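You operate a simulated robot arm through the tools that you are given. There is no shell and no other tool.

Carry out the task below with a simulated two-armed robot. There is one attempt and no reset: what you move stays moved.

TASK
Slide the rail tray to the outer mark, clamp it and stand the white roller in it.
Fine: the rail lever frees the tray and holds it again. Set down upright: what you pick out. Where these are worked on the way, their far stop is far enough and under half their travel is too little: rail lever.

Only the result counts: the job must be done as asked and must still hold three seconds after the hand-in. Knocking over, shifting, dropping, spilling or breaking anything else fails it.

THE ROBOT
Two 7-joint arms with three-finger grippers on one trunk that stands fixed in place. Base frame: the origin is at the foot of the trunk, x ahead of it, y to its left, z up; the work surface is at about z = 86. Readings come in cm, degrees, newtons and seconds.
The left shoulder is at [3, 12.4, 110.8], the right one opposite. With the tool pointing down near the work surface each hand reaches from about 10 to 78 cm from the base axis, measured 20 degrees to its own side. Payload 2.2 kg a hand.
Tool frame (each hand has its own): the origin (TCP) lies between the finger pads and is the grasp point; the fingertips stand 2.8 cm ahead of it; z points along the fingers, y is the line along which they close. The gripper opens to 10.2 cm. The gripper's body begins 7.1 cm behind the TCP.
Orientation is told as [roll, pitch, yaw] about the base's x, y, z axes, in that order, counted from this pose: with the fingers straight down and closing along the base's y, the tool's x points along the base's -x, its y along +y and its z along -z.

THE INTERFACE
- The arms move only by the tool apply_moves. It takes "left_deltas", "right_deltas" or both (then of equal length, played together; a hand with none holds still); each is text: rows parted by semicolons, each of 7 numbers parted by spaces: the shift along the base's x, y, z in cm, then the turn, a rotation vector about the base's x, y, z in degrees, then the gripper command, from -1 (shut) to 1 (fully open), values between in proportion. In form: tx ty tz ax ay az claw; .... A call has 1 to 20 rows; each row is the pose to reach, as a shift and turn from the pose commanded when the call began. Each row takes 0.2 s and may step no farther than 5 cm and 8.6 degrees from the row before; otherwise, or with a gripper value out of range, the whole call is refused. Where a pose cannot be reached the arm comes as near as it can. A force on the tool above 40 N (or 10 N above the force at the start of the call, whichever is more), or a blocked arm, ends the call early, and 0.2 s more pass. The fingers move at their own pace and stop on an object; they squeeze with about 26 N. The grip force told is the motor's: it shows also when the fingers shut on nothing. Time passes only in rows, and 0.2 s behind the last, so rows that repeat a pose let the fingers close. It gives the time, the measured TCP pose, the force on the tool (base axes), the opening and the grip force at its end, in the units of the frame above (readings bear some noise), with the torque about the TCP (base axes, N m) and any sound that the robot's microphone picked up.
- Cameras (640 x 400 px; columns grow to the right, rows downward): "scene" is now at [4.88, -0.52, 182.57]; the picture's right is [-0.05, -1.00, 0.00], its down [-0.75, 0.04, -0.66] and it looks along [0.66, -0.04, -0.75] (base axes); focal length 374 px, centre (320, 200). "left" rides on the left gripper at [7.2, 3.8, -8.6] in its tool frame; the picture's right is [-0.47, 0.88, 0.00], its down [-0.60, -0.32, -0.73] and it looks along [-0.65, -0.34, 0.68] (tool axes); focal length 256 px, centre (320, 200). "right" rides on the right gripper at [6.9, 4.4, -8.6] in its tool frame; the picture's right is [-0.53, 0.85, 0.00], its down [-0.58, -0.36, -0.73] and it looks along [-0.62, -0.39, 0.68] (tool axes); focal length 256 px, centre (320, 200). There is no depth. A picture from a camera that has moved, and an enlarged one, comes with that camera's place and axes in the base frame and with its lens.
- get_image(camera): a new picture of that camera. No time passes.
- lift_body(by): slides the trunk up (or, below 0, down) by that many cm; the arms and the scene camera ride with it, the base frame stays. It gives what a move gives, with no picture.
- head_to(pan, tilt): turns the head with the scene camera to pan (to the left, within 143 degrees either way) and tilt (down, from -29 to 69), counted from straight ahead of the robot. It gives what a move gives.
- inspect(camera, box): a new picture of the part [left, top, right, bottom] of that camera's present view, enlarged. No time passes.
- close_job(): hands the job in; it is judged then, once.

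Nothing tells you positions but the pictures and the camera data. Unless the task says otherwise, let go and move clear before handing in.

The tools are called after "Emit:" by a JSON object that holds its "fn" and its "kwargs". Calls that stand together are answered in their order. apply_moves: Moves the arms, as the interface text tells. Its arguments: {"type":"object","properties":{"left_deltas":{"type":"string"},"right_deltas":{"type":"string"}},"required":[]} The other tools are called the same way: lift_body (by) slides the trunk up or down; head_to (pan, tilt) turns the head that bears the scene camera; get_image (camera) takes a picture; inspect (camera, box) takes an enlarged picture of a part of a camera's view; close_job () hands the job in.

At the start:

```text
t: 0.0
left_position: [60.56, 24.68, 126.48]
left_orientation: [0.0, 0.1, 0.2]
left_force: [0.4, -0.2, -0.1]
left_moment: [0.03, 0.0, 0.02]
left_width: 10.21
left_finger_force: 0.0
right_position: [57.77, -26.72, 125.31]
right_orientation: [0.0, 0.0, 0.0]
right_force: [-0.1, -0.3, 0.2]
right_moment: [0.03, -0.04, -0.01]
right_width: 10.18
right_finger_force: 0.0
trunk travel left (down, up): [-35.0, 19.0]
head pan, tilt: [-3.1, 48.6]
```

scene: 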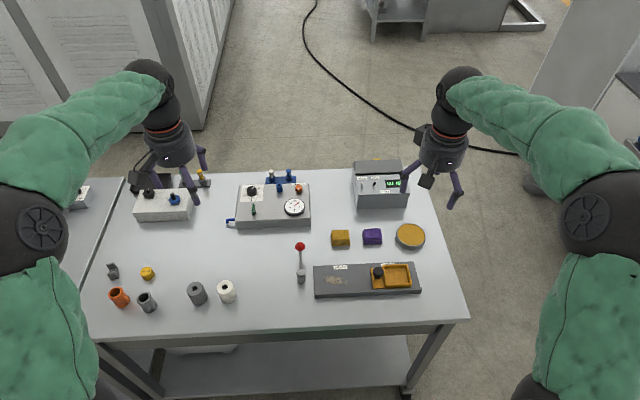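
right: 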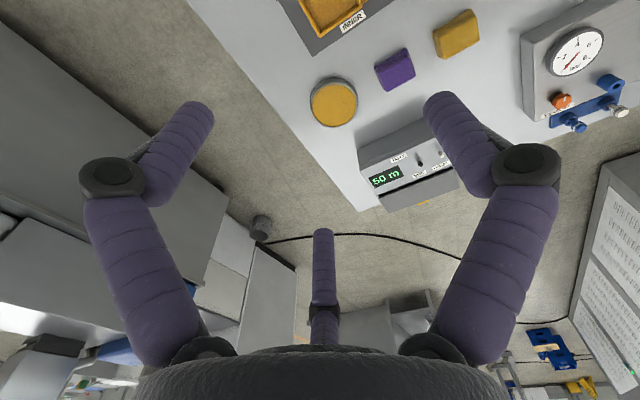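
left: 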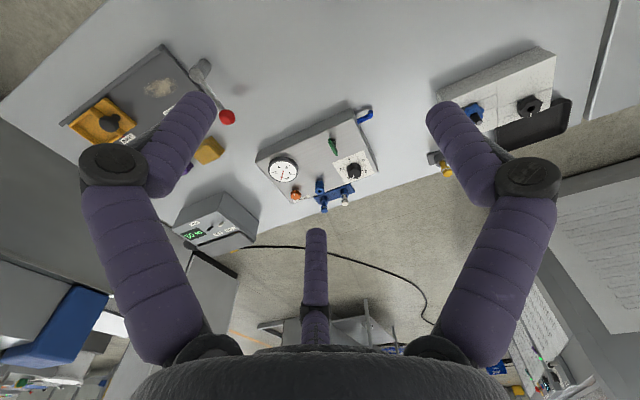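

I see the rail plate with an orange tray at the right front, a red-knobbed lever next to it, and the white roller at the front left-centre. I'll look closer before moving anything.

Emit:
{"fn": "inspect", "kwargs": {"camera": "scene", "box": [270, 220, 450, 330]}}

Emit:
{"fn": "inspect", "kwargs": {"camera": "scene", "box": [90, 240, 270, 350]}}

Emit:
{"fn": "inspect", "kwargs": {"camera": "left", "box": [50, 20, 290, 170]}}

Emit:
{"fn": "inspect", "kwargs": {"camera": "right", "box": [270, 0, 400, 80]}}

```text
3.56 times, centred on (360, 275) of scene
camera zoom: at [4.88, -0.52, 182.57], right [-0.05, -1.0, 0.0], down [-0.75, 0.04, -0.66], along [0.66, -0.04, -0.75], focal length 1329 px, centre (178, -67)
```

zoom: 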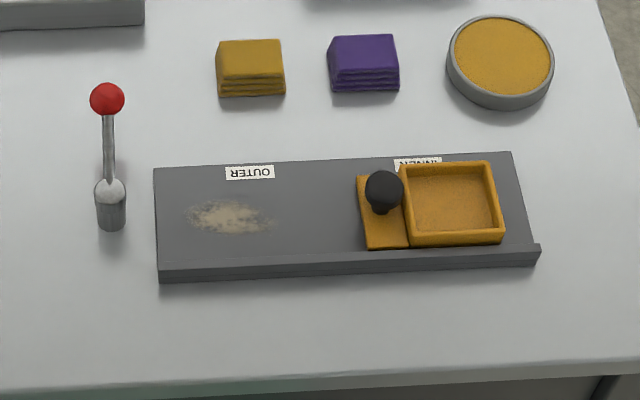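

```text
3.56 times, centred on (180, 295) of scene
camera zoom: at [4.88, -0.52, 182.57], right [-0.05, -1.0, 0.0], down [-0.75, 0.04, -0.66], along [0.66, -0.04, -0.75], focal length 1329 px, centre (818, -138)
```

zoom: 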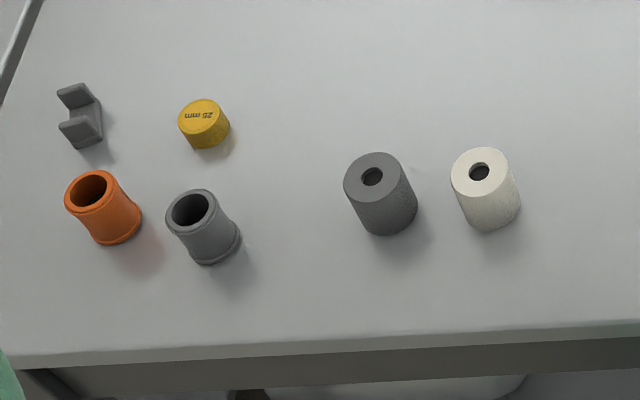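

```text
2.67 times, centred on (170, 95) of left
camera zoom: at [53.43, 28.45, 135.17], right [0.46, 0.89, 0.0], down [0.6, -0.32, 0.73], along [0.65, -0.34, -0.68], focal length 683 px, centre (720, 480)
```

zoom: 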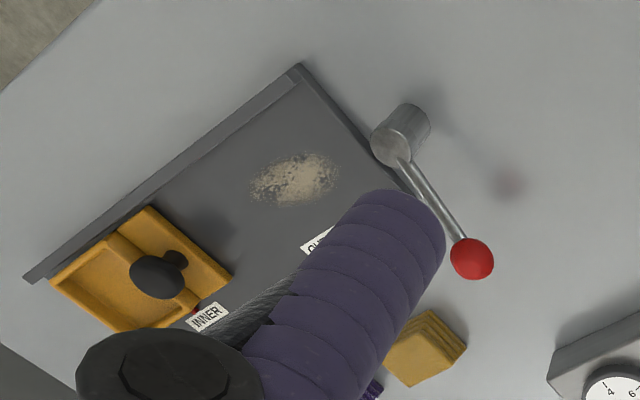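

```text
4.92 times, centred on (335, 40) of right
camera zoom: at [50.93, -22.34, 133.94], right [0.53, 0.85, 0.0], down [0.58, -0.36, 0.73], along [0.62, -0.39, -0.68], focal length 1260 px, centre (246, 988)
```

zoom: 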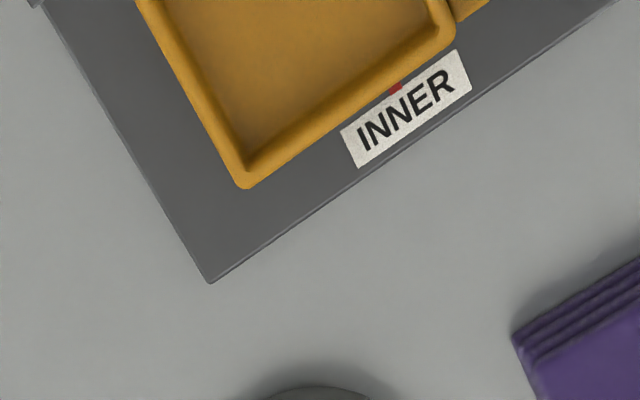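

Estimates so far: the lever pivot is near (59, 2) with its knob near (67, 2, 91.5). The rail spans y -1.6 to -32, and the white roller is at about (55.4, 22.6). I'll zoom in further on the marks, the lever and the tray.

Emit:
{"fn": "inspect", "kwargs": {"camera": "scene", "box": [370, 255, 426, 290]}}

Emit:
{"fn": "inspect", "kwargs": {"camera": "scene", "box": [284, 235, 356, 280]}}

Emit:
{"fn": "inspect", "kwargs": {"camera": "left", "box": [170, 40, 250, 90]}}

Emit:
{"fn": "inspect", "kwargs": {"camera": "left", "box": [60, 90, 156, 150]}}

```text
11.43 times, centred on (398, 272) of scene
camera zoom: at [4.88, -0.52, 182.57], right [-0.05, -1.0, 0.0], down [-0.75, 0.04, -0.66], along [0.66, -0.04, -0.75], focal length 4271 px, centre (-571, -629)
```

zoom: 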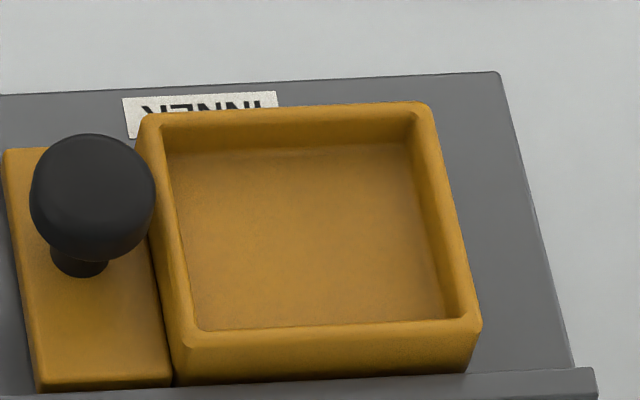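

```text
8.89 times, centred on (320, 258) of scene
camera zoom: at [4.88, -0.52, 182.57], right [-0.05, -1.0, 0.0], down [-0.75, 0.04, -0.66], along [0.66, -0.04, -0.75], focal length 3322 px, centre (320, -311)
```

zoom: 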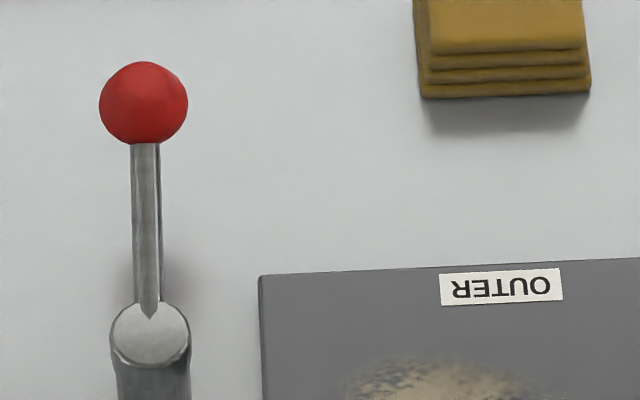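

```text
8.00 times, centred on (210, 65) of left
camera zoom: at [53.43, 28.45, 135.17], right [0.46, 0.89, 0.0], down [0.6, -0.32, 0.73], along [0.65, -0.34, -0.68], focal length 2048 px, centre (1200, 1280)
```

zoom: 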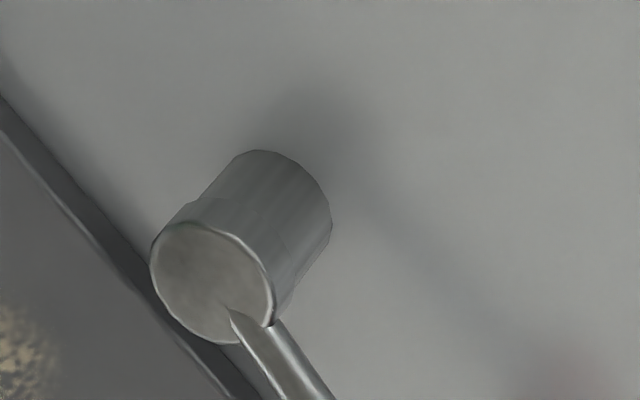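

```text
6.67 times, centred on (108, 120) of left
camera zoom: at [53.43, 28.45, 135.17], right [0.46, 0.89, 0.0], down [0.6, -0.32, 0.73], along [0.65, -0.34, -0.68], focal length 1707 px, centre (1733, 733)
```

zoom: 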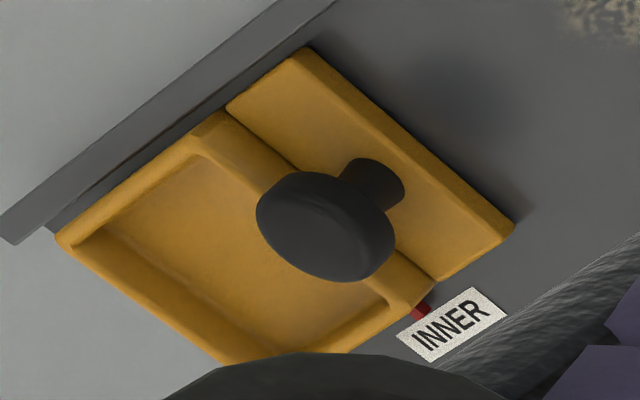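

The lever is horizontal and points away from the robot, with a vertical pivot. The tray's red pointer sits at INNER, and OUTER is about 13.8 cm to the left. I'll bring the left hand, closed, above the rail side of the lever rod.

Emit:
{"fn": "apply_moves", "kwargs": {"left_deltas": "0.5 -3.1 -2.7 0 0 0 0; 1 -6.2 -5.4 0 0 0 -1; 1.5 -9.3 -8 0 0 0 -1; 2 -12.4 -10.7 0 0 0 -1; 2.5 -15.5 -13.4 0 0 0 -1; 3 -18.6 -16 0 0 0 -1; 3.5 -21.8 -18.7 0 0 0 -1; 3.94 -24.9 -21.5 0 0 0 -1; 3.94 -24.9 -25.5 0 0 0 -1; 3.94 -24.9 -25.5 0 0 0 -1"}}

Emit:
{"fn": "get_image", "kwargs": {"camera": "left"}}

Emit:
{"fn": "get_image", "kwargs": {"camera": "scene"}}

```text
t: 2.2
left_position: [64.51, -0.27, 100.99]
left_orientation: [0.0, 0.0, 0.1]
left_force: [-1.2, 0.1, -0.2]
left_moment: [0.03, -0.03, 0.03]
left_width: 0.23
left_finger_force: 25.3
right_position: [57.89, -26.67, 125.4]
right_orientation: [0.0, 0.0, 0.0]
right_force: [0.0, -0.3, -0.3]
right_moment: [0.03, -0.03, 0.01]
right_width: 10.23
right_finger_force: 0.1
trunk travel left (down, up): [-35.0, 19.0]
head pan, tilt: [-3.1, 48.6]
```

```text
taken
camera left: at [57.32, 3.56, 109.69], right [0.46, 0.89, 0.0], down [0.6, -0.32, 0.73], along [0.65, -0.34, -0.68], focal length 256 px, centre (320, 200)
```

left: 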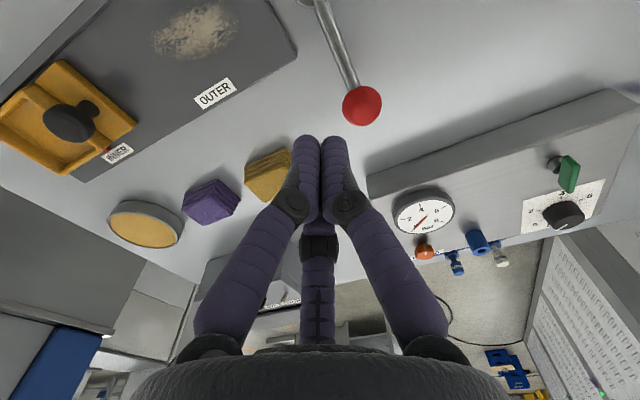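

```text
taken
camera scene: at [4.81, -0.59, 182.57], right [-0.05, -1.0, 0.0], down [-0.75, 0.04, -0.66], along [0.66, -0.04, -0.75], focal length 374 px, centre (320, 200)
```

scene: 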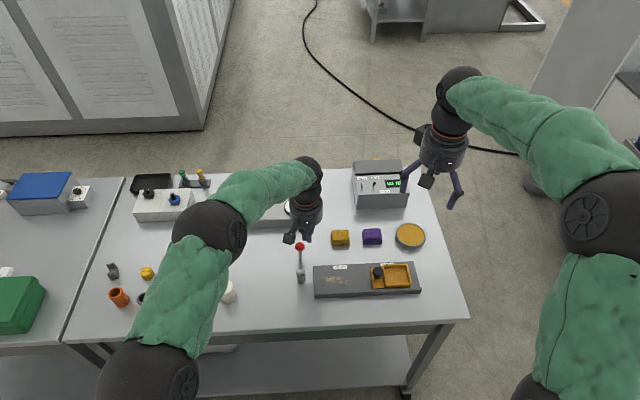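

The lever knob checks out at about (67, 2, 91.5). I'll lower the closed fingers beside the rod and push gently toward +y to see whether it swings that way.

Emit:
{"fn": "apply_moves", "kwargs": {"left_deltas": "0 0 -3 0 0 0 -1; 0 0 -6 0 0 0 -1; 0 0 -8 0 0 0 -1; 0 0 -9.8 0 0 0 -1; 0 0 -9.8 0 0 0 -1; 0 0.5 -9.8 0 0 0 -1; 0 1 -9.8 0 0 0 -1; 0 1.5 -9.8 0 0 0 -1; 0 2 -9.8 0 0 0 -1; -0.1 2.5 -9.8 0 0 0 -1"}}

Emit:
{"fn": "get_image", "kwargs": {"camera": "left"}}

Emit:
{"fn": "inspect", "kwargs": {"camera": "scene", "box": [270, 220, 430, 310]}}

```text
t: 4.4
left_position: [64.58, 2.24, 91.1]
left_orientation: [0.1, 0.1, 0.1]
left_force: [-0.8, -2.2, 0.1]
left_moment: [0.0, 0.02, 0.01]
left_width: 0.22
left_finger_force: 26.3
right_position: [57.77, -26.54, 125.44]
right_orientation: [0.0, 0.0, 0.0]
right_force: [-0.1, 0.3, -0.1]
right_moment: [0.03, 0.0, 0.0]
right_width: 10.18
right_finger_force: 0.0
trunk travel left (down, up): [-35.0, 19.0]
head pan, tilt: [-3.1, 48.6]
```

```text
taken
camera left: at [57.29, 6.05, 99.82], right [0.46, 0.89, 0.0], down [0.6, -0.32, 0.73], along [0.65, -0.34, -0.68], focal length 256 px, centre (320, 200)
```

left: 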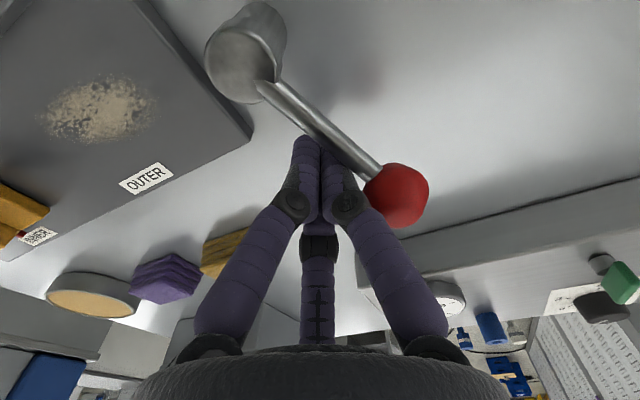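

```text
4.00 times, centred on (350, 265) of scene
camera zoom: at [4.88, -0.54, 182.57], right [-0.05, -1.0, 0.0], down [-0.75, 0.04, -0.66], along [0.66, -0.04, -0.75], focal length 1495 px, centre (200, -60)
```

zoom: 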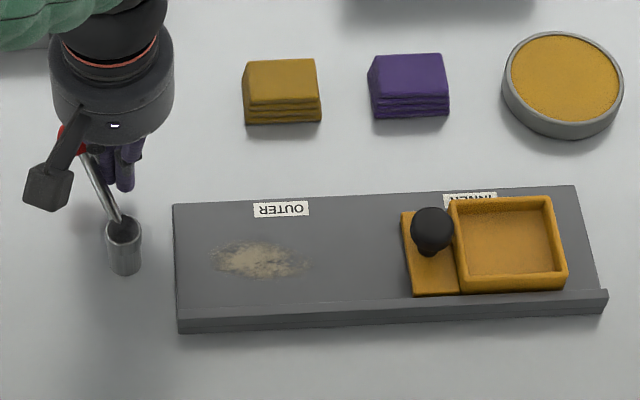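

The lever swings toward +y with about 2 N of resistance. I'll follow the arc around the pivot in small steps and watch the force.

Emit:
{"fn": "apply_moves", "kwargs": {"left_deltas": "-0.05 0.4 0 0 0 0 -1; -0.07 0.8 0 0 0 0 -1; -0.28 1.45 0 0 0 0 -1; -0.53 2.1 0 0 0 0 -1; -0.93 2.7 0 0 0 0 -1; -1.4 3.27 0 0 0 0 -1; -1.4 3.27 0 0 0 0 -1"}}

Emit:
{"fn": "get_image", "kwargs": {"camera": "left"}}

Emit:
{"fn": "inspect", "kwargs": {"camera": "scene", "box": [270, 220, 430, 310]}}

```text
t: 6.0
left_position: [63.09, 5.55, 91.08]
left_orientation: [0.0, 0.0, 0.1]
left_force: [0.0, -0.4, -0.1]
left_moment: [0.02, -0.02, 0.0]
left_width: 0.24
left_finger_force: 26.1
right_position: [57.81, -26.6, 125.24]
right_orientation: [0.0, 0.0, 0.0]
right_force: [-0.5, 0.2, -0.4]
right_moment: [0.01, 0.01, 0.01]
right_width: 10.21
right_finger_force: 0.0
trunk travel left (down, up): [-35.0, 19.0]
head pan, tilt: [-3.1, 48.6]
```

```text
taken
camera left: at [55.91, 9.34, 99.87], right [0.46, 0.89, 0.0], down [0.6, -0.32, 0.73], along [0.65, -0.34, -0.68], focal length 256 px, centre (320, 200)
```

left: 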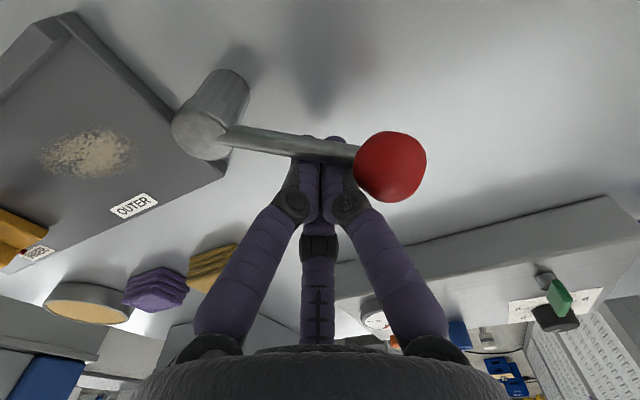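

```text
4.00 times, centred on (350, 265) of scene
camera zoom: at [4.89, -0.55, 182.57], right [-0.05, -1.0, 0.0], down [-0.75, 0.04, -0.66], along [0.66, -0.04, -0.75], focal length 1495 px, centre (200, -60)
```

zoom: 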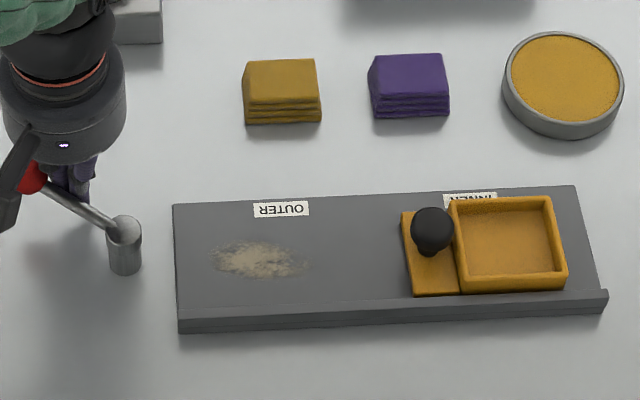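

The lever is at about 60° with almost no resistance. I'll continue along the arc to find the stop.

Emit:
{"fn": "apply_moves", "kwargs": {"left_deltas": "-0.6 0.48 0 0 0 0 -1; -1.22 0.9 0 0 0 0 -1; -1.7 1.1 0 0 0 0 -1; -2.2 1.27 0 0 0 0 -1; -2.71 1.4 0 0 0 0 -1; -2.71 1.4 0 0 0 0 -1"}}

Emit:
{"fn": "get_image", "kwargs": {"camera": "left"}}

Emit:
{"fn": "inspect", "kwargs": {"camera": "scene", "box": [270, 220, 430, 310]}}

```text
t: 6.9
left_position: [62.33, 6.35, 91.7]
left_orientation: [-0.6, -1.6, 0.3]
left_force: [22.3, -12.3, -9.0]
left_moment: [-0.11, -0.35, 0.17]
left_width: 0.17
left_finger_force: 26.3
right_position: [57.69, -26.73, 125.23]
right_orientation: [0.0, 0.1, 0.0]
right_force: [-0.4, -0.5, 0.3]
right_moment: [-0.03, -0.03, 0.01]
right_width: 10.22
right_finger_force: 0.1
trunk travel left (down, up): [-35.0, 19.0]
head pan, tilt: [-3.1, 48.6]
stopped in row 4 (left hand): the force on the tool passed its limit at 45 N (the readings are from after the stop); the commanded pose is now the measured one
```

```text
taken
camera left: at [54.93, 10.21, 100.13], right [0.46, 0.89, 0.01], down [0.58, -0.31, 0.75], along [0.67, -0.34, -0.66], focal length 256 px, centre (320, 200)
```

left: 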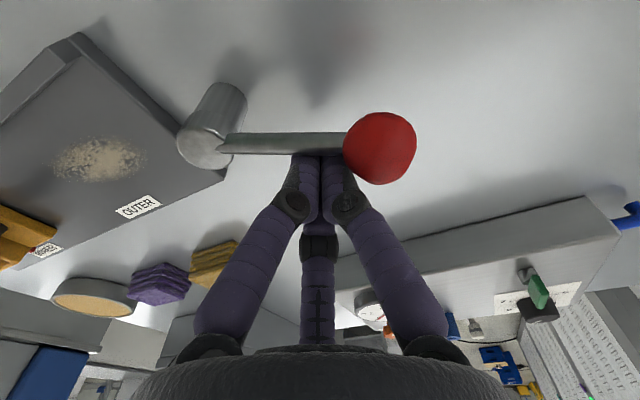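

```text
4.00 times, centred on (350, 265) of scene
camera zoom: at [5.08, -0.56, 182.55], right [-0.05, -1.0, 0.0], down [-0.75, 0.04, -0.66], along [0.66, -0.04, -0.75], focal length 1495 px, centre (200, -60)
```

zoom: 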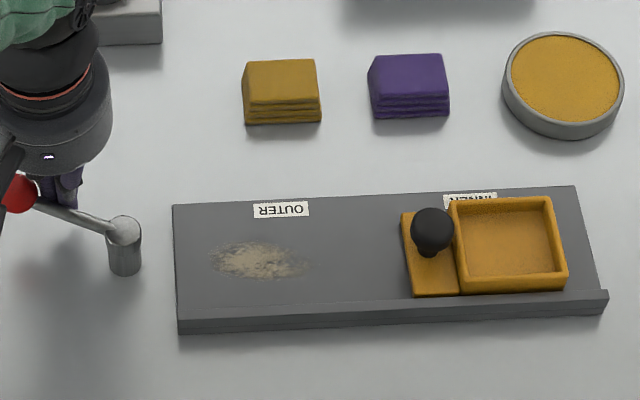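

The lever met its far stop at about 70°. I'll back the left hand off and park it, while the right hand turns 90° (closing along x) and goes above the tray knob at about (57.7, -19.6).

Emit:
{"fn": "apply_moves", "kwargs": {"left_deltas": "0.8 -0.6 0 0 0 0 -1; 1.2 -0.9 1 0.6 1.6 -0.3 -1; 1.2 -0.9 5 0.6 1.6 -0.3 -1; 1.2 -0.9 9.5 0.6 1.6 -0.3 -1; 0 2 13 0.6 1.6 -0.3 -1; 0 6 16 0.6 1.6 -0.3 -1; 0 10 18 0.6 1.6 -0.3 -1; -1 14 20 0.6 1.6 -0.3 -1; -2 18 22 0.6 1.6 -0.3 -1; -2 18 22 0.6 1.6 -0.3 -1; -2 18 22 0.6 1.6 -0.3 -1; -2 18 22 0.6 1.6 -0.3 -1", "right_deltas": "0 0.7 -1.8 0 0 8.2 1; 0 1.3 -3.6 0 0 16.4 1; 0 2 -5.5 0 0 24.6 1; 0 2.6 -7.4 0 0 32.8 1; 0 3.2 -9.2 0 0 41 1; 0 3.9 -11 0 0 49.2 1; 0 4.5 -12.9 0 0 57.4 0.5; 0 5.2 -14.8 0 0 65.6 0.5; 0 5.8 -16.6 0 0 73.8 0.5; 0 6.5 -18.5 0 0 82 0.2; -0.05 7.1 -20.3 0 0 90 0.2; -0.05 7.1 -20.3 0 0 90 0.2"}}

Emit:
{"fn": "get_image", "kwargs": {"camera": "right"}}

Emit:
{"fn": "get_image", "kwargs": {"camera": "scene"}}

```text
t: 9.5
left_position: [59.78, 24.52, 113.58]
left_orientation: [0.3, 0.5, -0.1]
left_force: [0.2, -1.2, 0.4]
left_moment: [-0.03, -0.01, 0.01]
left_width: 0.21
left_finger_force: 26.1
right_position: [57.74, -19.73, 104.92]
right_orientation: [0.1, -0.1, 90.2]
right_force: [0.5, -0.7, 0.5]
right_moment: [0.02, 0.01, 0.01]
right_width: 6.14
right_finger_force: 0.0
trunk travel left (down, up): [-35.0, 19.0]
head pan, tilt: [-3.1, 48.6]
```

```text
taken
camera right: at [53.46, -26.55, 113.58], right [-0.85, 0.53, 0.0], down [0.36, 0.58, 0.73], along [0.39, 0.62, -0.68], focal length 256 px, centre (320, 200)
```

right: 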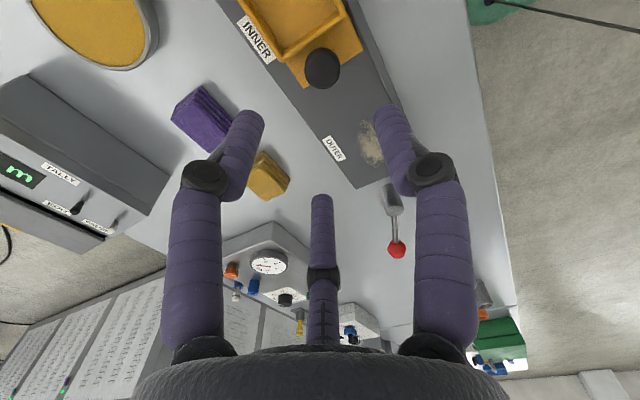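

```text
taken
camera scene: at [4.87, -0.56, 182.57], right [-0.05, -1.0, 0.0], down [-0.75, 0.04, -0.66], along [0.66, -0.04, -0.75], focal length 374 px, centre (320, 200)
```

scene: 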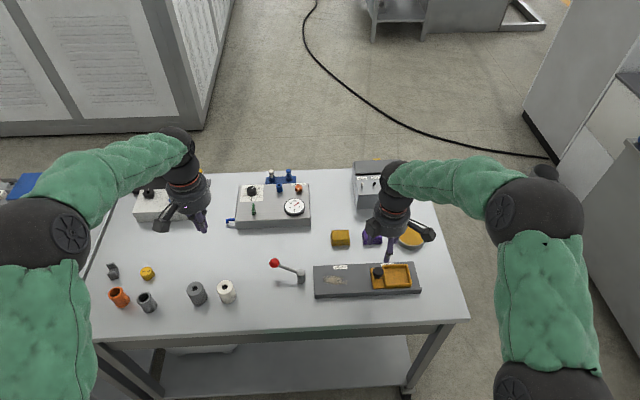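

The wrist camera confirms the tray knob at (57.6, -19.6). I'll lower the right hand onto it and close.

Emit:
{"fn": "apply_moves", "kwargs": {"right_deltas": "0 0.1 -4 0 0 0 0; 0 0.1 -8 0 0 0 0; 0 0.1 -11 0 0 0 0; 0 0.1 -12 0 0 0 0; 0 0.1 -12.9 0 0 0 0; 0 0.1 -12.9 0 0 0 0"}}

Emit:
{"fn": "get_image", "kwargs": {"camera": "right"}}

Emit:
{"fn": "inspect", "kwargs": {"camera": "scene", "box": [340, 230, 436, 290]}}

```text
t: 10.9
left_position: [59.84, 24.46, 113.49]
left_orientation: [0.4, 0.5, -0.1]
left_force: [0.0, -0.6, 0.2]
left_moment: [-0.02, -0.02, 0.01]
left_width: 0.21
left_finger_force: 25.8
right_position: [57.84, -19.74, 92.12]
right_orientation: [-0.2, 0.0, 90.0]
right_force: [0.8, -1.7, 8.2]
right_moment: [-0.24, -0.2, -0.01]
right_width: 5.48
right_finger_force: 2.1
trunk travel left (down, up): [-35.0, 19.0]
head pan, tilt: [-3.1, 48.6]
```

```text
taken
camera right: at [53.51, -26.49, 100.85], right [-0.85, 0.53, 0.0], down [0.36, 0.58, 0.73], along [0.39, 0.62, -0.68], focal length 256 px, centre (320, 200)
```

right: 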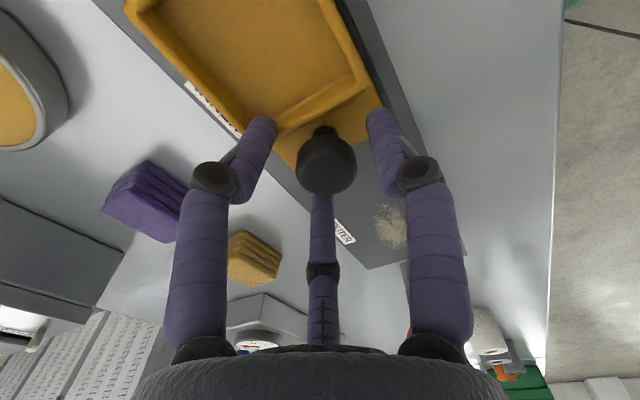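

```text
6.67 times, centred on (388, 260) of scene
camera zoom: at [4.82, -0.52, 182.58], right [-0.05, -1.0, 0.0], down [-0.75, 0.04, -0.66], along [0.66, -0.04, -0.75], focal length 2492 px, centre (-133, -200)
```

zoom: 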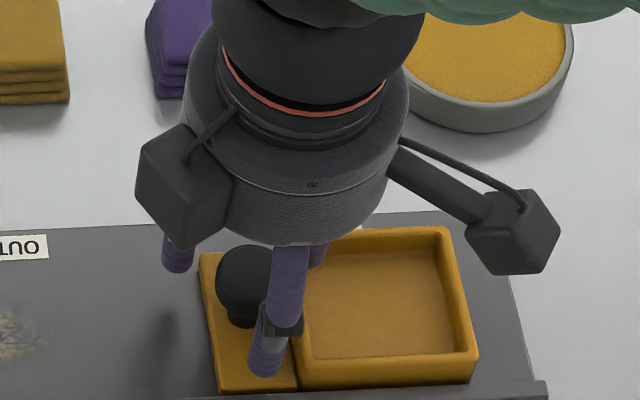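

The fingertips are touching the block or wall, with about 8 N upward. I'll raise slightly, shift left toward the knob centre, then close.

Emit:
{"fn": "apply_moves", "kwargs": {"right_deltas": "0 0 0.7 0 0 0 0; -0.1 0.3 0.7 0 0 0 0; -0.1 0.3 0.7 0 0 0 0"}}

Emit:
{"fn": "inspect", "kwargs": {"camera": "right", "box": [200, 80, 440, 230]}}

Emit:
{"fn": "inspect", "kwargs": {"camera": "scene", "box": [360, 250, 424, 290]}}

```text
t: 11.7
left_position: [59.83, 24.43, 113.53]
left_orientation: [0.4, 0.6, -0.1]
left_force: [-0.3, 0.0, -0.3]
left_moment: [-0.02, -0.01, -0.01]
left_width: 0.19
left_finger_force: 26.1
right_position: [57.62, -19.21, 92.81]
right_orientation: [0.0, 0.0, 90.0]
right_force: [-0.7, 0.2, -1.1]
right_moment: [-0.01, -0.03, 0.02]
right_width: 5.08
right_finger_force: 0.0
trunk travel left (down, up): [-35.0, 19.0]
head pan, tilt: [-3.1, 48.6]
```

```text
2.67 times, centred on (320, 155) of right
camera zoom: at [53.32, -26.1, 101.41], right [-0.85, 0.53, 0.0], down [0.36, 0.58, 0.73], along [0.39, 0.62, -0.68], focal length 683 px, centre (320, 320)
```

zoom: 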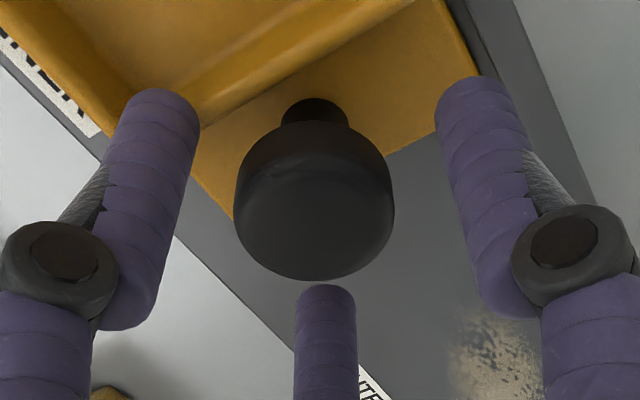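

```text
10.00 times, centred on (392, 270) of scene
camera zoom: at [4.89, -0.53, 182.56], right [-0.05, -1.0, 0.0], down [-0.75, 0.04, -0.66], along [0.66, -0.04, -0.75], focal length 3737 px, centre (-400, -500)
```

zoom: 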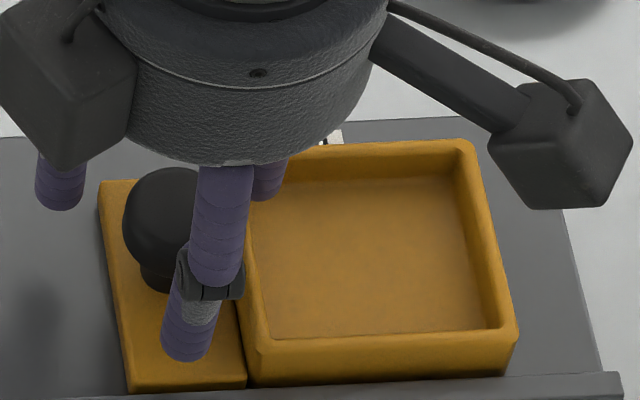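

The fingers are clear on both sides of the knob. I'll close on it now.

Emit:
{"fn": "apply_moves", "kwargs": {"right_deltas": "0 -0.15 0 0 0 0 -0.5; 0 -0.15 0 0 0 0 -1; 0 -0.15 0 0 0 0 -1; 0 -0.15 0 0 0 0 -1"}}

Emit:
{"fn": "inspect", "kwargs": {"camera": "scene", "box": [360, 250, 424, 290]}}

```text
t: 12.7
left_position: [59.75, 24.42, 113.49]
left_orientation: [0.3, 0.6, -0.1]
left_force: [0.5, -1.0, -0.8]
left_moment: [0.0, 0.03, 0.01]
left_width: 0.23
left_finger_force: 26.2
right_position: [57.66, -19.37, 92.79]
right_orientation: [0.0, 0.0, 90.1]
right_force: [-0.9, -0.9, -0.7]
right_moment: [-0.01, 0.09, -0.12]
right_width: 2.87
right_finger_force: 45.3
trunk travel left (down, up): [-35.0, 19.0]
head pan, tilt: [-3.1, 48.6]
```

```text
10.00 times, centred on (392, 270) of scene
camera zoom: at [4.86, -0.52, 182.57], right [-0.05, -1.0, 0.0], down [-0.75, 0.04, -0.66], along [0.66, -0.04, -0.75], focal length 3737 px, centre (-400, -500)
```

zoom: 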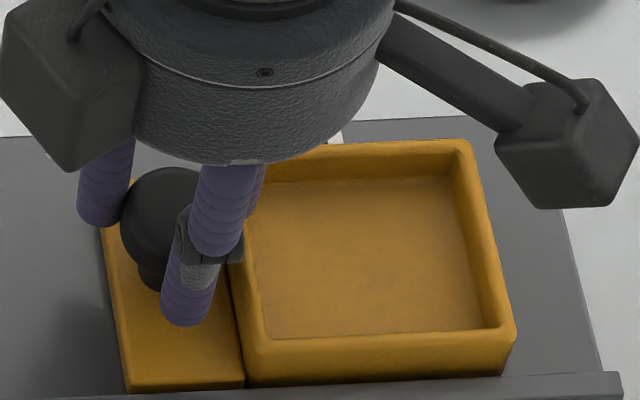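

The knob is gripped. I'll pull the tray slightly toward +y to test whether it is free.

Emit:
{"fn": "apply_moves", "kwargs": {"right_deltas": "0 0.3 0 0 0 0 -1; 0 0.7 0 0 0 0 -1; 0 1.2 0 0 0 0 -1; 0 1.7 0 0 0 0 -1; 0 2.2 0 0 0 0 -1; 0 2.2 0 0 0 0 -1"}}

Emit:
{"fn": "inspect", "kwargs": {"camera": "scene", "box": [270, 220, 430, 310]}}

```text
t: 14.1
left_position: [59.77, 24.51, 113.52]
left_orientation: [0.3, 0.6, -0.2]
left_force: [0.7, -0.1, 0.1]
left_moment: [-0.02, -0.02, 0.01]
left_width: 0.21
left_finger_force: 26.2
right_position: [57.58, -17.14, 92.77]
right_orientation: [0.0, 0.0, 90.0]
right_force: [-3.2, -1.0, -1.0]
right_moment: [-0.05, 0.15, -0.19]
right_width: 2.92
right_finger_force: 45.0
trunk travel left (down, up): [-35.0, 19.0]
head pan, tilt: [-3.1, 48.6]
```

```text
4.00 times, centred on (350, 265) of scene
camera zoom: at [4.85, -0.54, 182.57], right [-0.05, -1.0, 0.0], down [-0.75, 0.04, -0.66], along [0.66, -0.04, -0.75], focal length 1495 px, centre (200, -60)
```

zoom: 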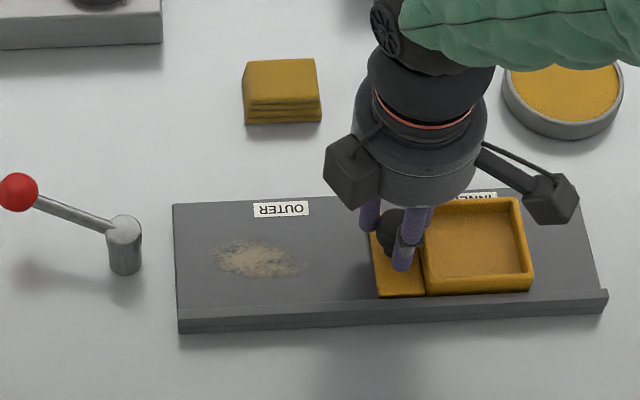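

The tray slides freely. I'll continue toward OUTER, stopping a little short to check.

Emit:
{"fn": "apply_moves", "kwargs": {"right_deltas": "0 1 0 0 0 0 -1; 0 2 0 0 0 0 -1; 0 3 0 0 0 0 -1; 0 4 0 0 0 0 -1; 0 5 0 0 0 0 -1; 0 6 0 0 0 0 -1; 0 7 0 0 0 0 -1; 0 8 0 0 0 0 -1; 0 9 0 0 0 0 -1; 0 10 0 0 0 0 -1; 0 10.8 0 0 0 0 -1; 0 10.8 0 0 0 0 -1"}}

Emit:
{"fn": "get_image", "kwargs": {"camera": "right"}}

Emit:
{"fn": "inspect", "kwargs": {"camera": "scene", "box": [270, 220, 430, 310]}}

Emit:
{"fn": "inspect", "kwargs": {"camera": "left", "box": [40, 20, 280, 170]}}

```text
t: 16.7
left_position: [59.84, 24.49, 113.47]
left_orientation: [0.3, 0.6, -0.1]
left_force: [-0.2, -0.7, -0.6]
left_moment: [0.01, 0.02, -0.01]
left_width: 0.21
left_finger_force: 26.1
right_position: [57.61, -6.35, 92.73]
right_orientation: [-0.1, 0.0, 89.9]
right_force: [-3.2, 0.7, -2.1]
right_moment: [0.0, 0.35, -0.06]
right_width: 2.86
right_finger_force: 45.0
trunk travel left (down, up): [-35.0, 19.0]
head pan, tilt: [-3.1, 48.6]
```

```text
taken
camera right: at [53.29, -13.23, 101.43], right [-0.85, 0.53, 0.0], down [0.36, 0.58, 0.73], along [0.39, 0.62, -0.68], focal length 256 px, centre (320, 200)
```

right: 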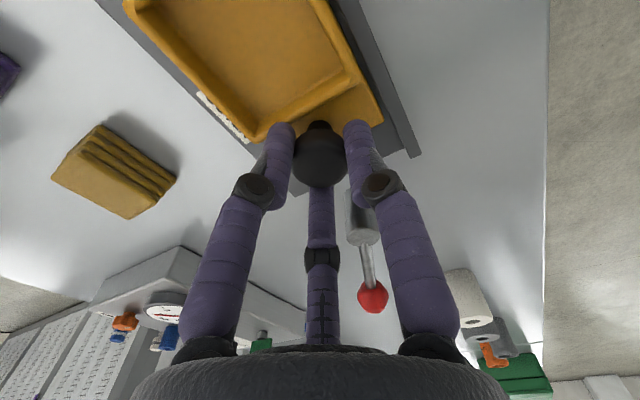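

```text
4.00 times, centred on (350, 265) of scene
camera zoom: at [4.87, -0.53, 182.57], right [-0.05, -1.0, 0.0], down [-0.75, 0.04, -0.66], along [0.66, -0.04, -0.75], focal length 1495 px, centre (200, -60)
```

zoom: 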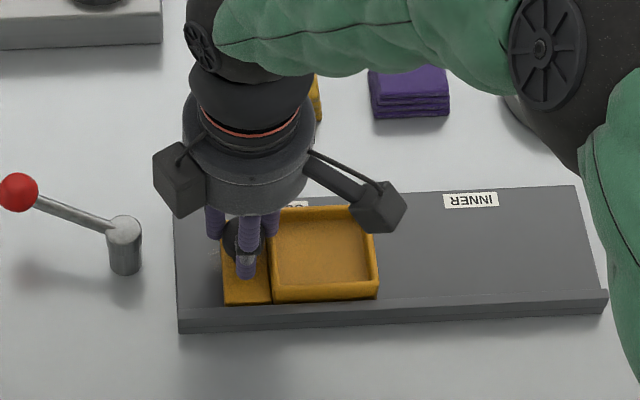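

```text
2.67 times, centred on (160, 95) of left
camera zoom: at [52.78, 28.26, 122.33], right [0.47, 0.88, 0.0], down [0.61, -0.32, 0.72], along [0.64, -0.34, -0.69], focal length 683 px, centre (747, 480)
```

zoom: 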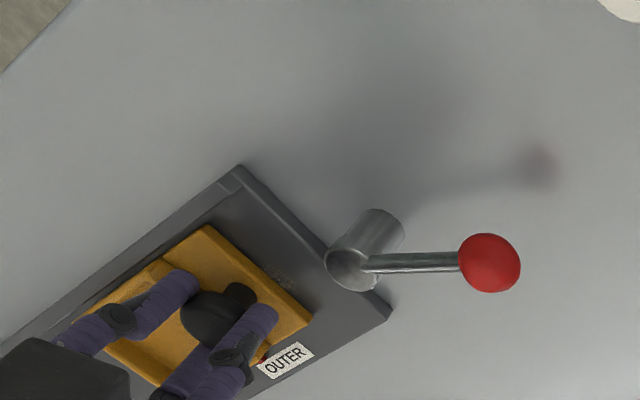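

The tray is about 0.8 cm short by my estimate. I'll zoom in on the red pointer and the OUTER label.

Emit:
{"fn": "inspect", "kwargs": {"camera": "left", "box": [120, 140, 168, 170]}}

Emit:
{"fn": "inspect", "kwargs": {"camera": "right", "box": [180, 70, 276, 130]}}

Emit:
{"fn": "inspect", "kwargs": {"camera": "scene", "box": [320, 260, 368, 290]}}

```text
13.33 times, centred on (144, 155) of left
camera zoom: at [52.78, 28.26, 122.33], right [0.47, 0.88, 0.0], down [0.61, -0.32, 0.72], along [0.64, -0.34, -0.69], focal length 3413 px, centre (2667, 800)
```

zoom: 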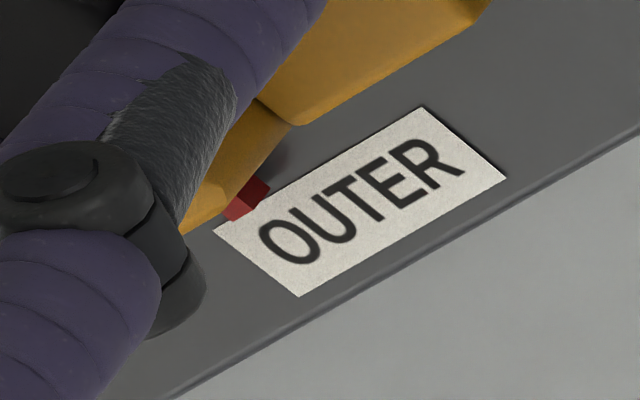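

```text
6.67 times, centred on (228, 100) of right
camera zoom: at [53.29, -13.23, 101.43], right [-0.85, 0.53, 0.0], down [0.36, 0.58, 0.73], along [0.39, 0.62, -0.68], focal length 1707 px, centre (933, 867)
```

zoom: 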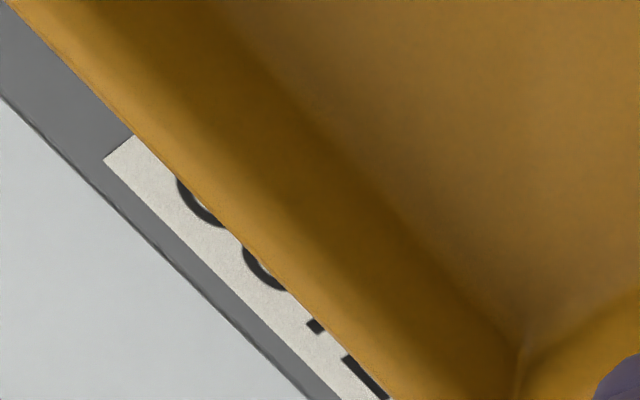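

```text
13.33 times, centred on (344, 275) of scene
camera zoom: at [4.87, -0.53, 182.57], right [-0.05, -1.0, 0.0], down [-0.75, 0.04, -0.66], along [0.66, -0.04, -0.75], focal length 4983 px, centre (0, -800)
```

zoom: 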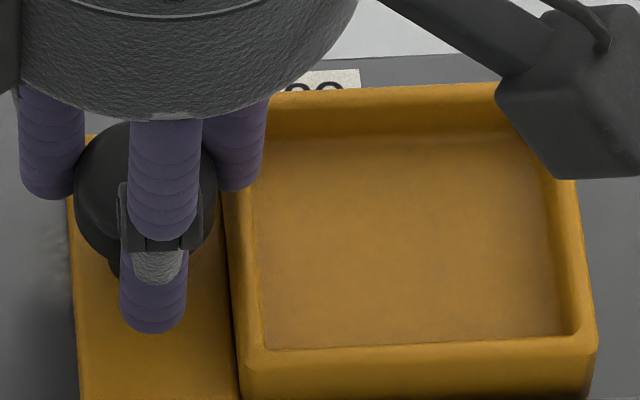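

The pointer is about 0.85 cm short of the label centre in both estimates. I'll move that last bit.

Emit:
{"fn": "apply_moves", "kwargs": {"right_deltas": "0 0.4 0 0 0 0 -1; 0 0.85 0 0 0 0 -1; 0 0.85 0 0 0 0 -1"}}

Emit:
{"fn": "inspect", "kwargs": {"camera": "left", "box": [120, 140, 168, 170]}}

```text
t: 17.5
left_position: [59.83, 24.52, 113.61]
left_orientation: [0.3, 0.6, -0.1]
left_force: [-0.5, 0.1, 0.2]
left_moment: [0.04, 0.02, -0.01]
left_width: 0.17
left_finger_force: 26.2
right_position: [57.52, -5.53, 92.85]
right_orientation: [0.1, 0.0, 90.0]
right_force: [-6.0, -2.3, -3.9]
right_moment: [0.05, 0.0, 0.03]
right_width: 2.9
right_finger_force: 45.5
trunk travel left (down, up): [-35.0, 19.0]
head pan, tilt: [-3.1, 48.6]
```

```text
13.33 times, centred on (144, 155) of left
camera zoom: at [52.76, 28.25, 122.33], right [0.47, 0.88, 0.0], down [0.61, -0.32, 0.72], along [0.64, -0.34, -0.69], focal length 3413 px, centre (2667, 800)
```

zoom: 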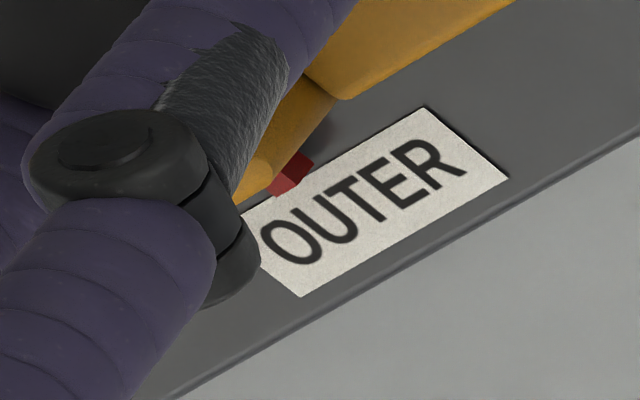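

The pointer looks centred on OUTER. I'll release the knob and rise so the wrist camera can check from nearly straight above the label.

Emit:
{"fn": "apply_moves", "kwargs": {"right_deltas": "0 0 0 0 0 0 -0.2; 0 0 0 0 0 0 0; 0 0 0 0 0 0 0; 0 0 2 0 0 0 0; 0 0 5 0 0 0 0; 0.9 2.8 7.2 0 0 0 0; 0.9 2.8 7.2 0 0 0 0"}}

Emit:
{"fn": "get_image", "kwargs": {"camera": "right"}}

Emit:
{"fn": "inspect", "kwargs": {"camera": "right", "box": [160, 0, 288, 80]}}

Emit:
{"fn": "inspect", "kwargs": {"camera": "left", "box": [120, 140, 168, 170]}}

```text
t: 19.1
left_position: [59.86, 24.3, 113.6]
left_orientation: [0.4, 0.6, -0.2]
left_force: [1.3, 0.2, 0.2]
left_moment: [0.02, 0.01, -0.01]
left_width: 0.2
left_finger_force: 26.1
right_position: [58.5, -2.78, 99.94]
right_orientation: [0.0, -0.1, 89.9]
right_force: [0.2, 0.3, -0.1]
right_moment: [0.01, 0.0, -0.01]
right_width: 5.06
right_finger_force: 0.1
trunk travel left (down, up): [-35.0, 19.0]
head pan, tilt: [-3.1, 48.6]
```

```text
taken
camera right: at [54.26, -9.67, 108.69], right [-0.85, 0.53, 0.0], down [0.36, 0.58, 0.73], along [0.39, 0.62, -0.68], focal length 256 px, centre (320, 200)
```

right: 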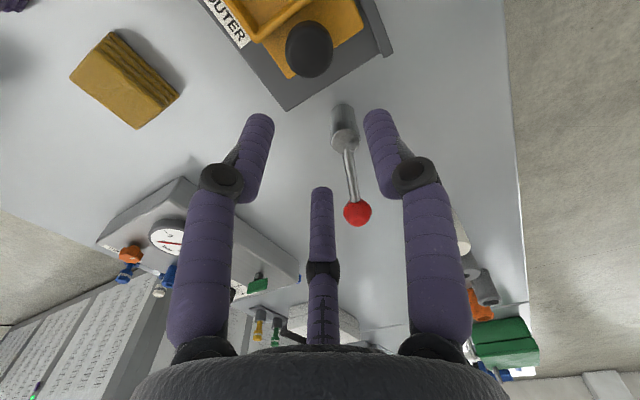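

```text
5.00 times, centred on (224, 40) of right
camera zoom: at [54.26, -9.67, 108.69], right [-0.85, 0.53, 0.0], down [0.36, 0.58, 0.73], along [0.39, 0.62, -0.68], focal length 1280 px, centre (800, 1000)
```

zoom: 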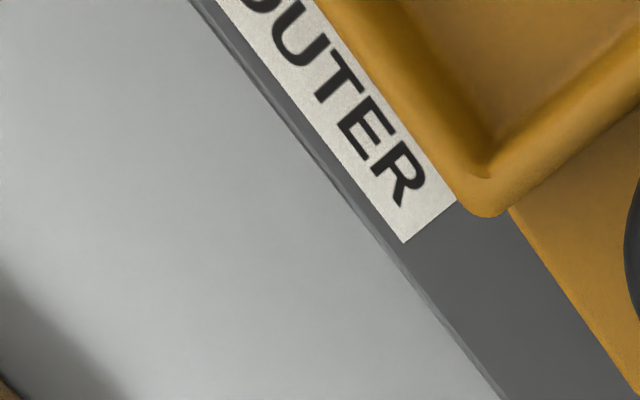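

```text
13.33 times, centred on (144, 155) of left
camera zoom: at [52.78, 28.16, 122.35], right [0.47, 0.88, 0.0], down [0.61, -0.32, 0.72], along [0.64, -0.34, -0.69], focal length 3413 px, centre (2667, 800)
```

zoom: 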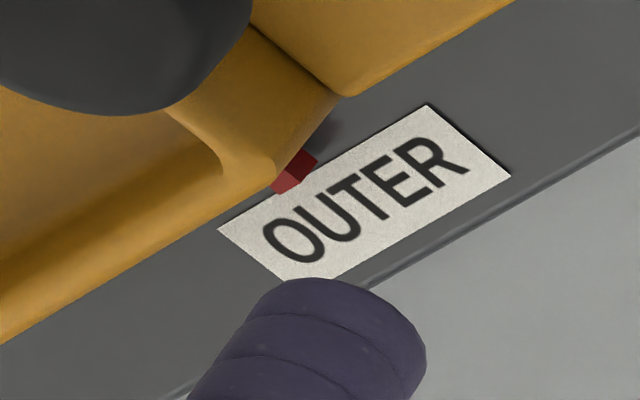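

To check alignment fairly, I'll put the right camera at the same position relative to OUTER that it had relative to INNER at the start. Then I can compare the two pictures.

Emit:
{"fn": "apply_moves", "kwargs": {"right_deltas": "0 -0.8 2.1 0 0 -8 0; -0.1 -1.7 4.2 0 0 -16 0; -0.2 -2.5 6.3 0 0 -24 0; -0.2 -3.4 8.4 0 0 -32 0; -0.3 -4.2 10.6 0 0 -40 0; -0.4 -5 12.7 0 0 -48 0; -0.4 -5.9 14.8 0 0 -56 0; -0.5 -6.7 16.9 0 0 -64 0; -0.5 -7.6 19 0 0 -72 0; -0.6 -8.4 21.1 0 0 -80 0; -0.7 -9.3 23.2 0 0 -86 0; -0.73 -10.07 25.36 0 0 -90 1; -0.73 -10.07 25.36 0 0 -90 1"}}

Emit:
{"fn": "inspect", "kwargs": {"camera": "right", "box": [270, 0, 400, 80]}}

Emit:
{"fn": "inspect", "kwargs": {"camera": "scene", "box": [310, 255, 366, 290]}}

```text
t: 21.9
left_position: [59.84, 24.39, 113.65]
left_orientation: [0.3, 0.6, -0.1]
left_force: [-0.1, -0.3, -0.6]
left_moment: [0.0, 0.01, -0.04]
left_width: 0.19
left_finger_force: 26.1
right_position: [57.78, -12.63, 125.3]
right_orientation: [0.0, 0.0, 0.1]
right_force: [-0.2, -0.1, 0.3]
right_moment: [0.0, -0.03, -0.05]
right_width: 10.18
right_finger_force: 0.2
trunk travel left (down, up): [-35.0, 19.0]
head pan, tilt: [-3.1, 48.6]
```

```text
4.92 times, centred on (335, 40) of right
camera zoom: at [50.97, -8.37, 133.97], right [0.53, 0.84, 0.0], down [0.58, -0.36, 0.73], along [0.62, -0.39, -0.68], focal length 1260 px, centre (246, 988)
```

zoom: 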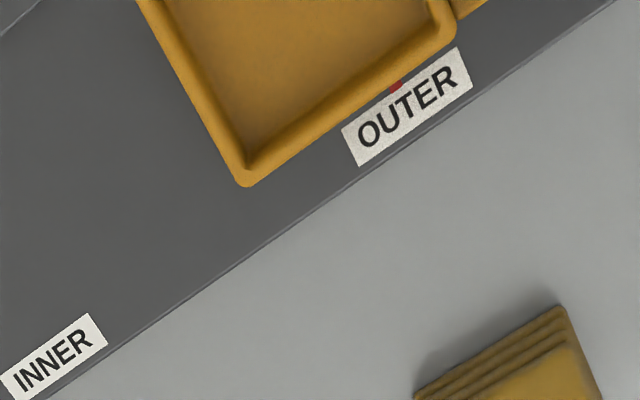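

```text
11.43 times, centred on (338, 272) of scene
camera zoom: at [4.92, -0.5, 182.56], right [-0.05, -1.0, 0.0], down [-0.75, 0.04, -0.66], along [0.66, -0.04, -0.75], focal length 4271 px, centre (114, -629)
```

zoom: 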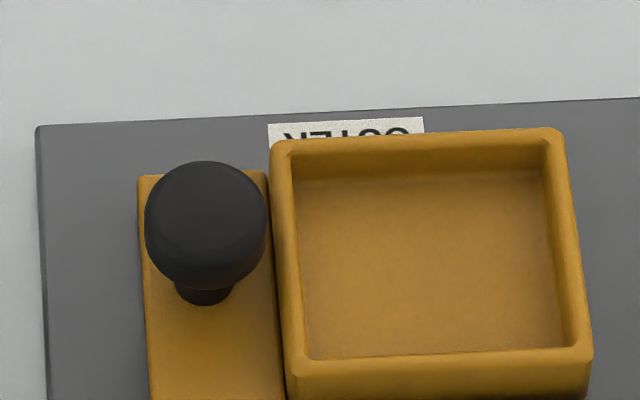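

The picture matches the starting INNER view almost exactly, so the pointer is on OUTER. Next I'll bring the left hand, turned 90°, behind the lever rod to push it back to the clamped side, and move the right hand away.

Emit:
{"fn": "apply_moves", "kwargs": {"left_deltas": "0 -1.5 -0.8 0 0 8.2 -1; -0.2 -3.1 -1.6 0 0 16.4 -1; -0.3 -4.6 -2.3 0 0 24.6 -1; -0.4 -6.2 -3.1 0 0 32.8 -1; -0.5 -7.7 -3.9 0 0 41 -1; -0.6 -9.3 -4.7 0 0 49.2 -1; -0.7 -10.8 -5.5 0 0 57.4 -1; -0.8 -12.4 -6.2 0 0 65.6 -1; -0.9 -13.9 -7 0 0 73.8 -1; -1 -15.5 -7.8 0 0 82 -1; -1.3 -17 -8.6 0 0 90 -1; -1.3 -17 -8.6 0 0 90 -1", "right_deltas": "0 -2 0 0 0 0 1; 0 -4 0 0 0 0 1; 0 -6 0 0 0 0 1; 0 -8 0 0 0 0 1; 0 -10 0 0 0 0 1; 0 -12 0 0 0 0 1; 0 -14 0 0 0 0 1; 0 -14 0 0 0 0 1; 0 -14 0 0 0 0 1; 0 -14 0 0 0 0 1; 0 -14 0 0 0 0 1; 0 -14 0 0 0 0 1"}}

Emit:
{"fn": "get_image", "kwargs": {"camera": "left"}}

Emit:
{"fn": "inspect", "kwargs": {"camera": "scene", "box": [220, 210, 380, 310]}}

```text
t: 24.5
left_position: [58.56, 7.37, 104.92]
left_orientation: [0.3, 0.7, 89.9]
left_force: [-0.6, -0.5, 0.9]
left_moment: [0.04, -0.05, -0.04]
left_width: 0.19
left_finger_force: 26.1
right_position: [57.74, -26.68, 125.28]
right_orientation: [0.0, -0.1, 0.0]
right_force: [0.4, 0.1, 0.0]
right_moment: [0.01, -0.02, 0.05]
right_width: 10.2
right_finger_force: 0.1
trunk travel left (down, up): [-35.0, 19.0]
head pan, tilt: [-3.1, 48.6]
```

```text
taken
camera left: at [54.86, 0.32, 113.76], right [-0.88, 0.47, 0.0], down [0.32, 0.61, 0.72], along [0.34, 0.64, -0.69], focal length 256 px, centre (320, 200)
```

left: 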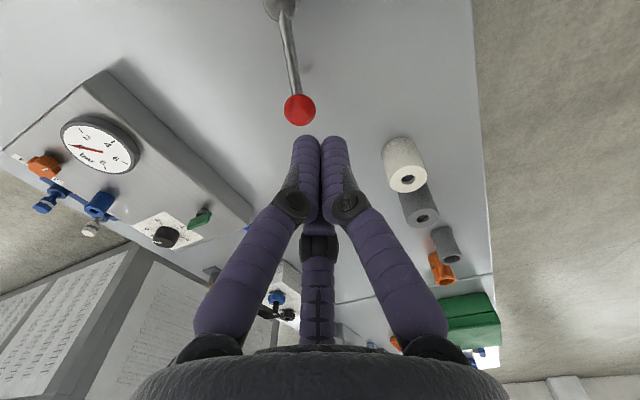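

```text
4.00 times, centred on (300, 260) of scene
camera zoom: at [4.88, -0.49, 182.57], right [-0.05, -1.0, 0.0], down [-0.75, 0.04, -0.66], along [0.66, -0.04, -0.75], focal length 1495 px, centre (400, -40)
```

zoom: 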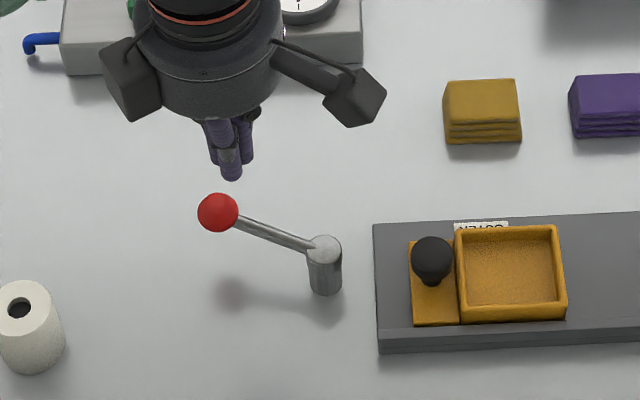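

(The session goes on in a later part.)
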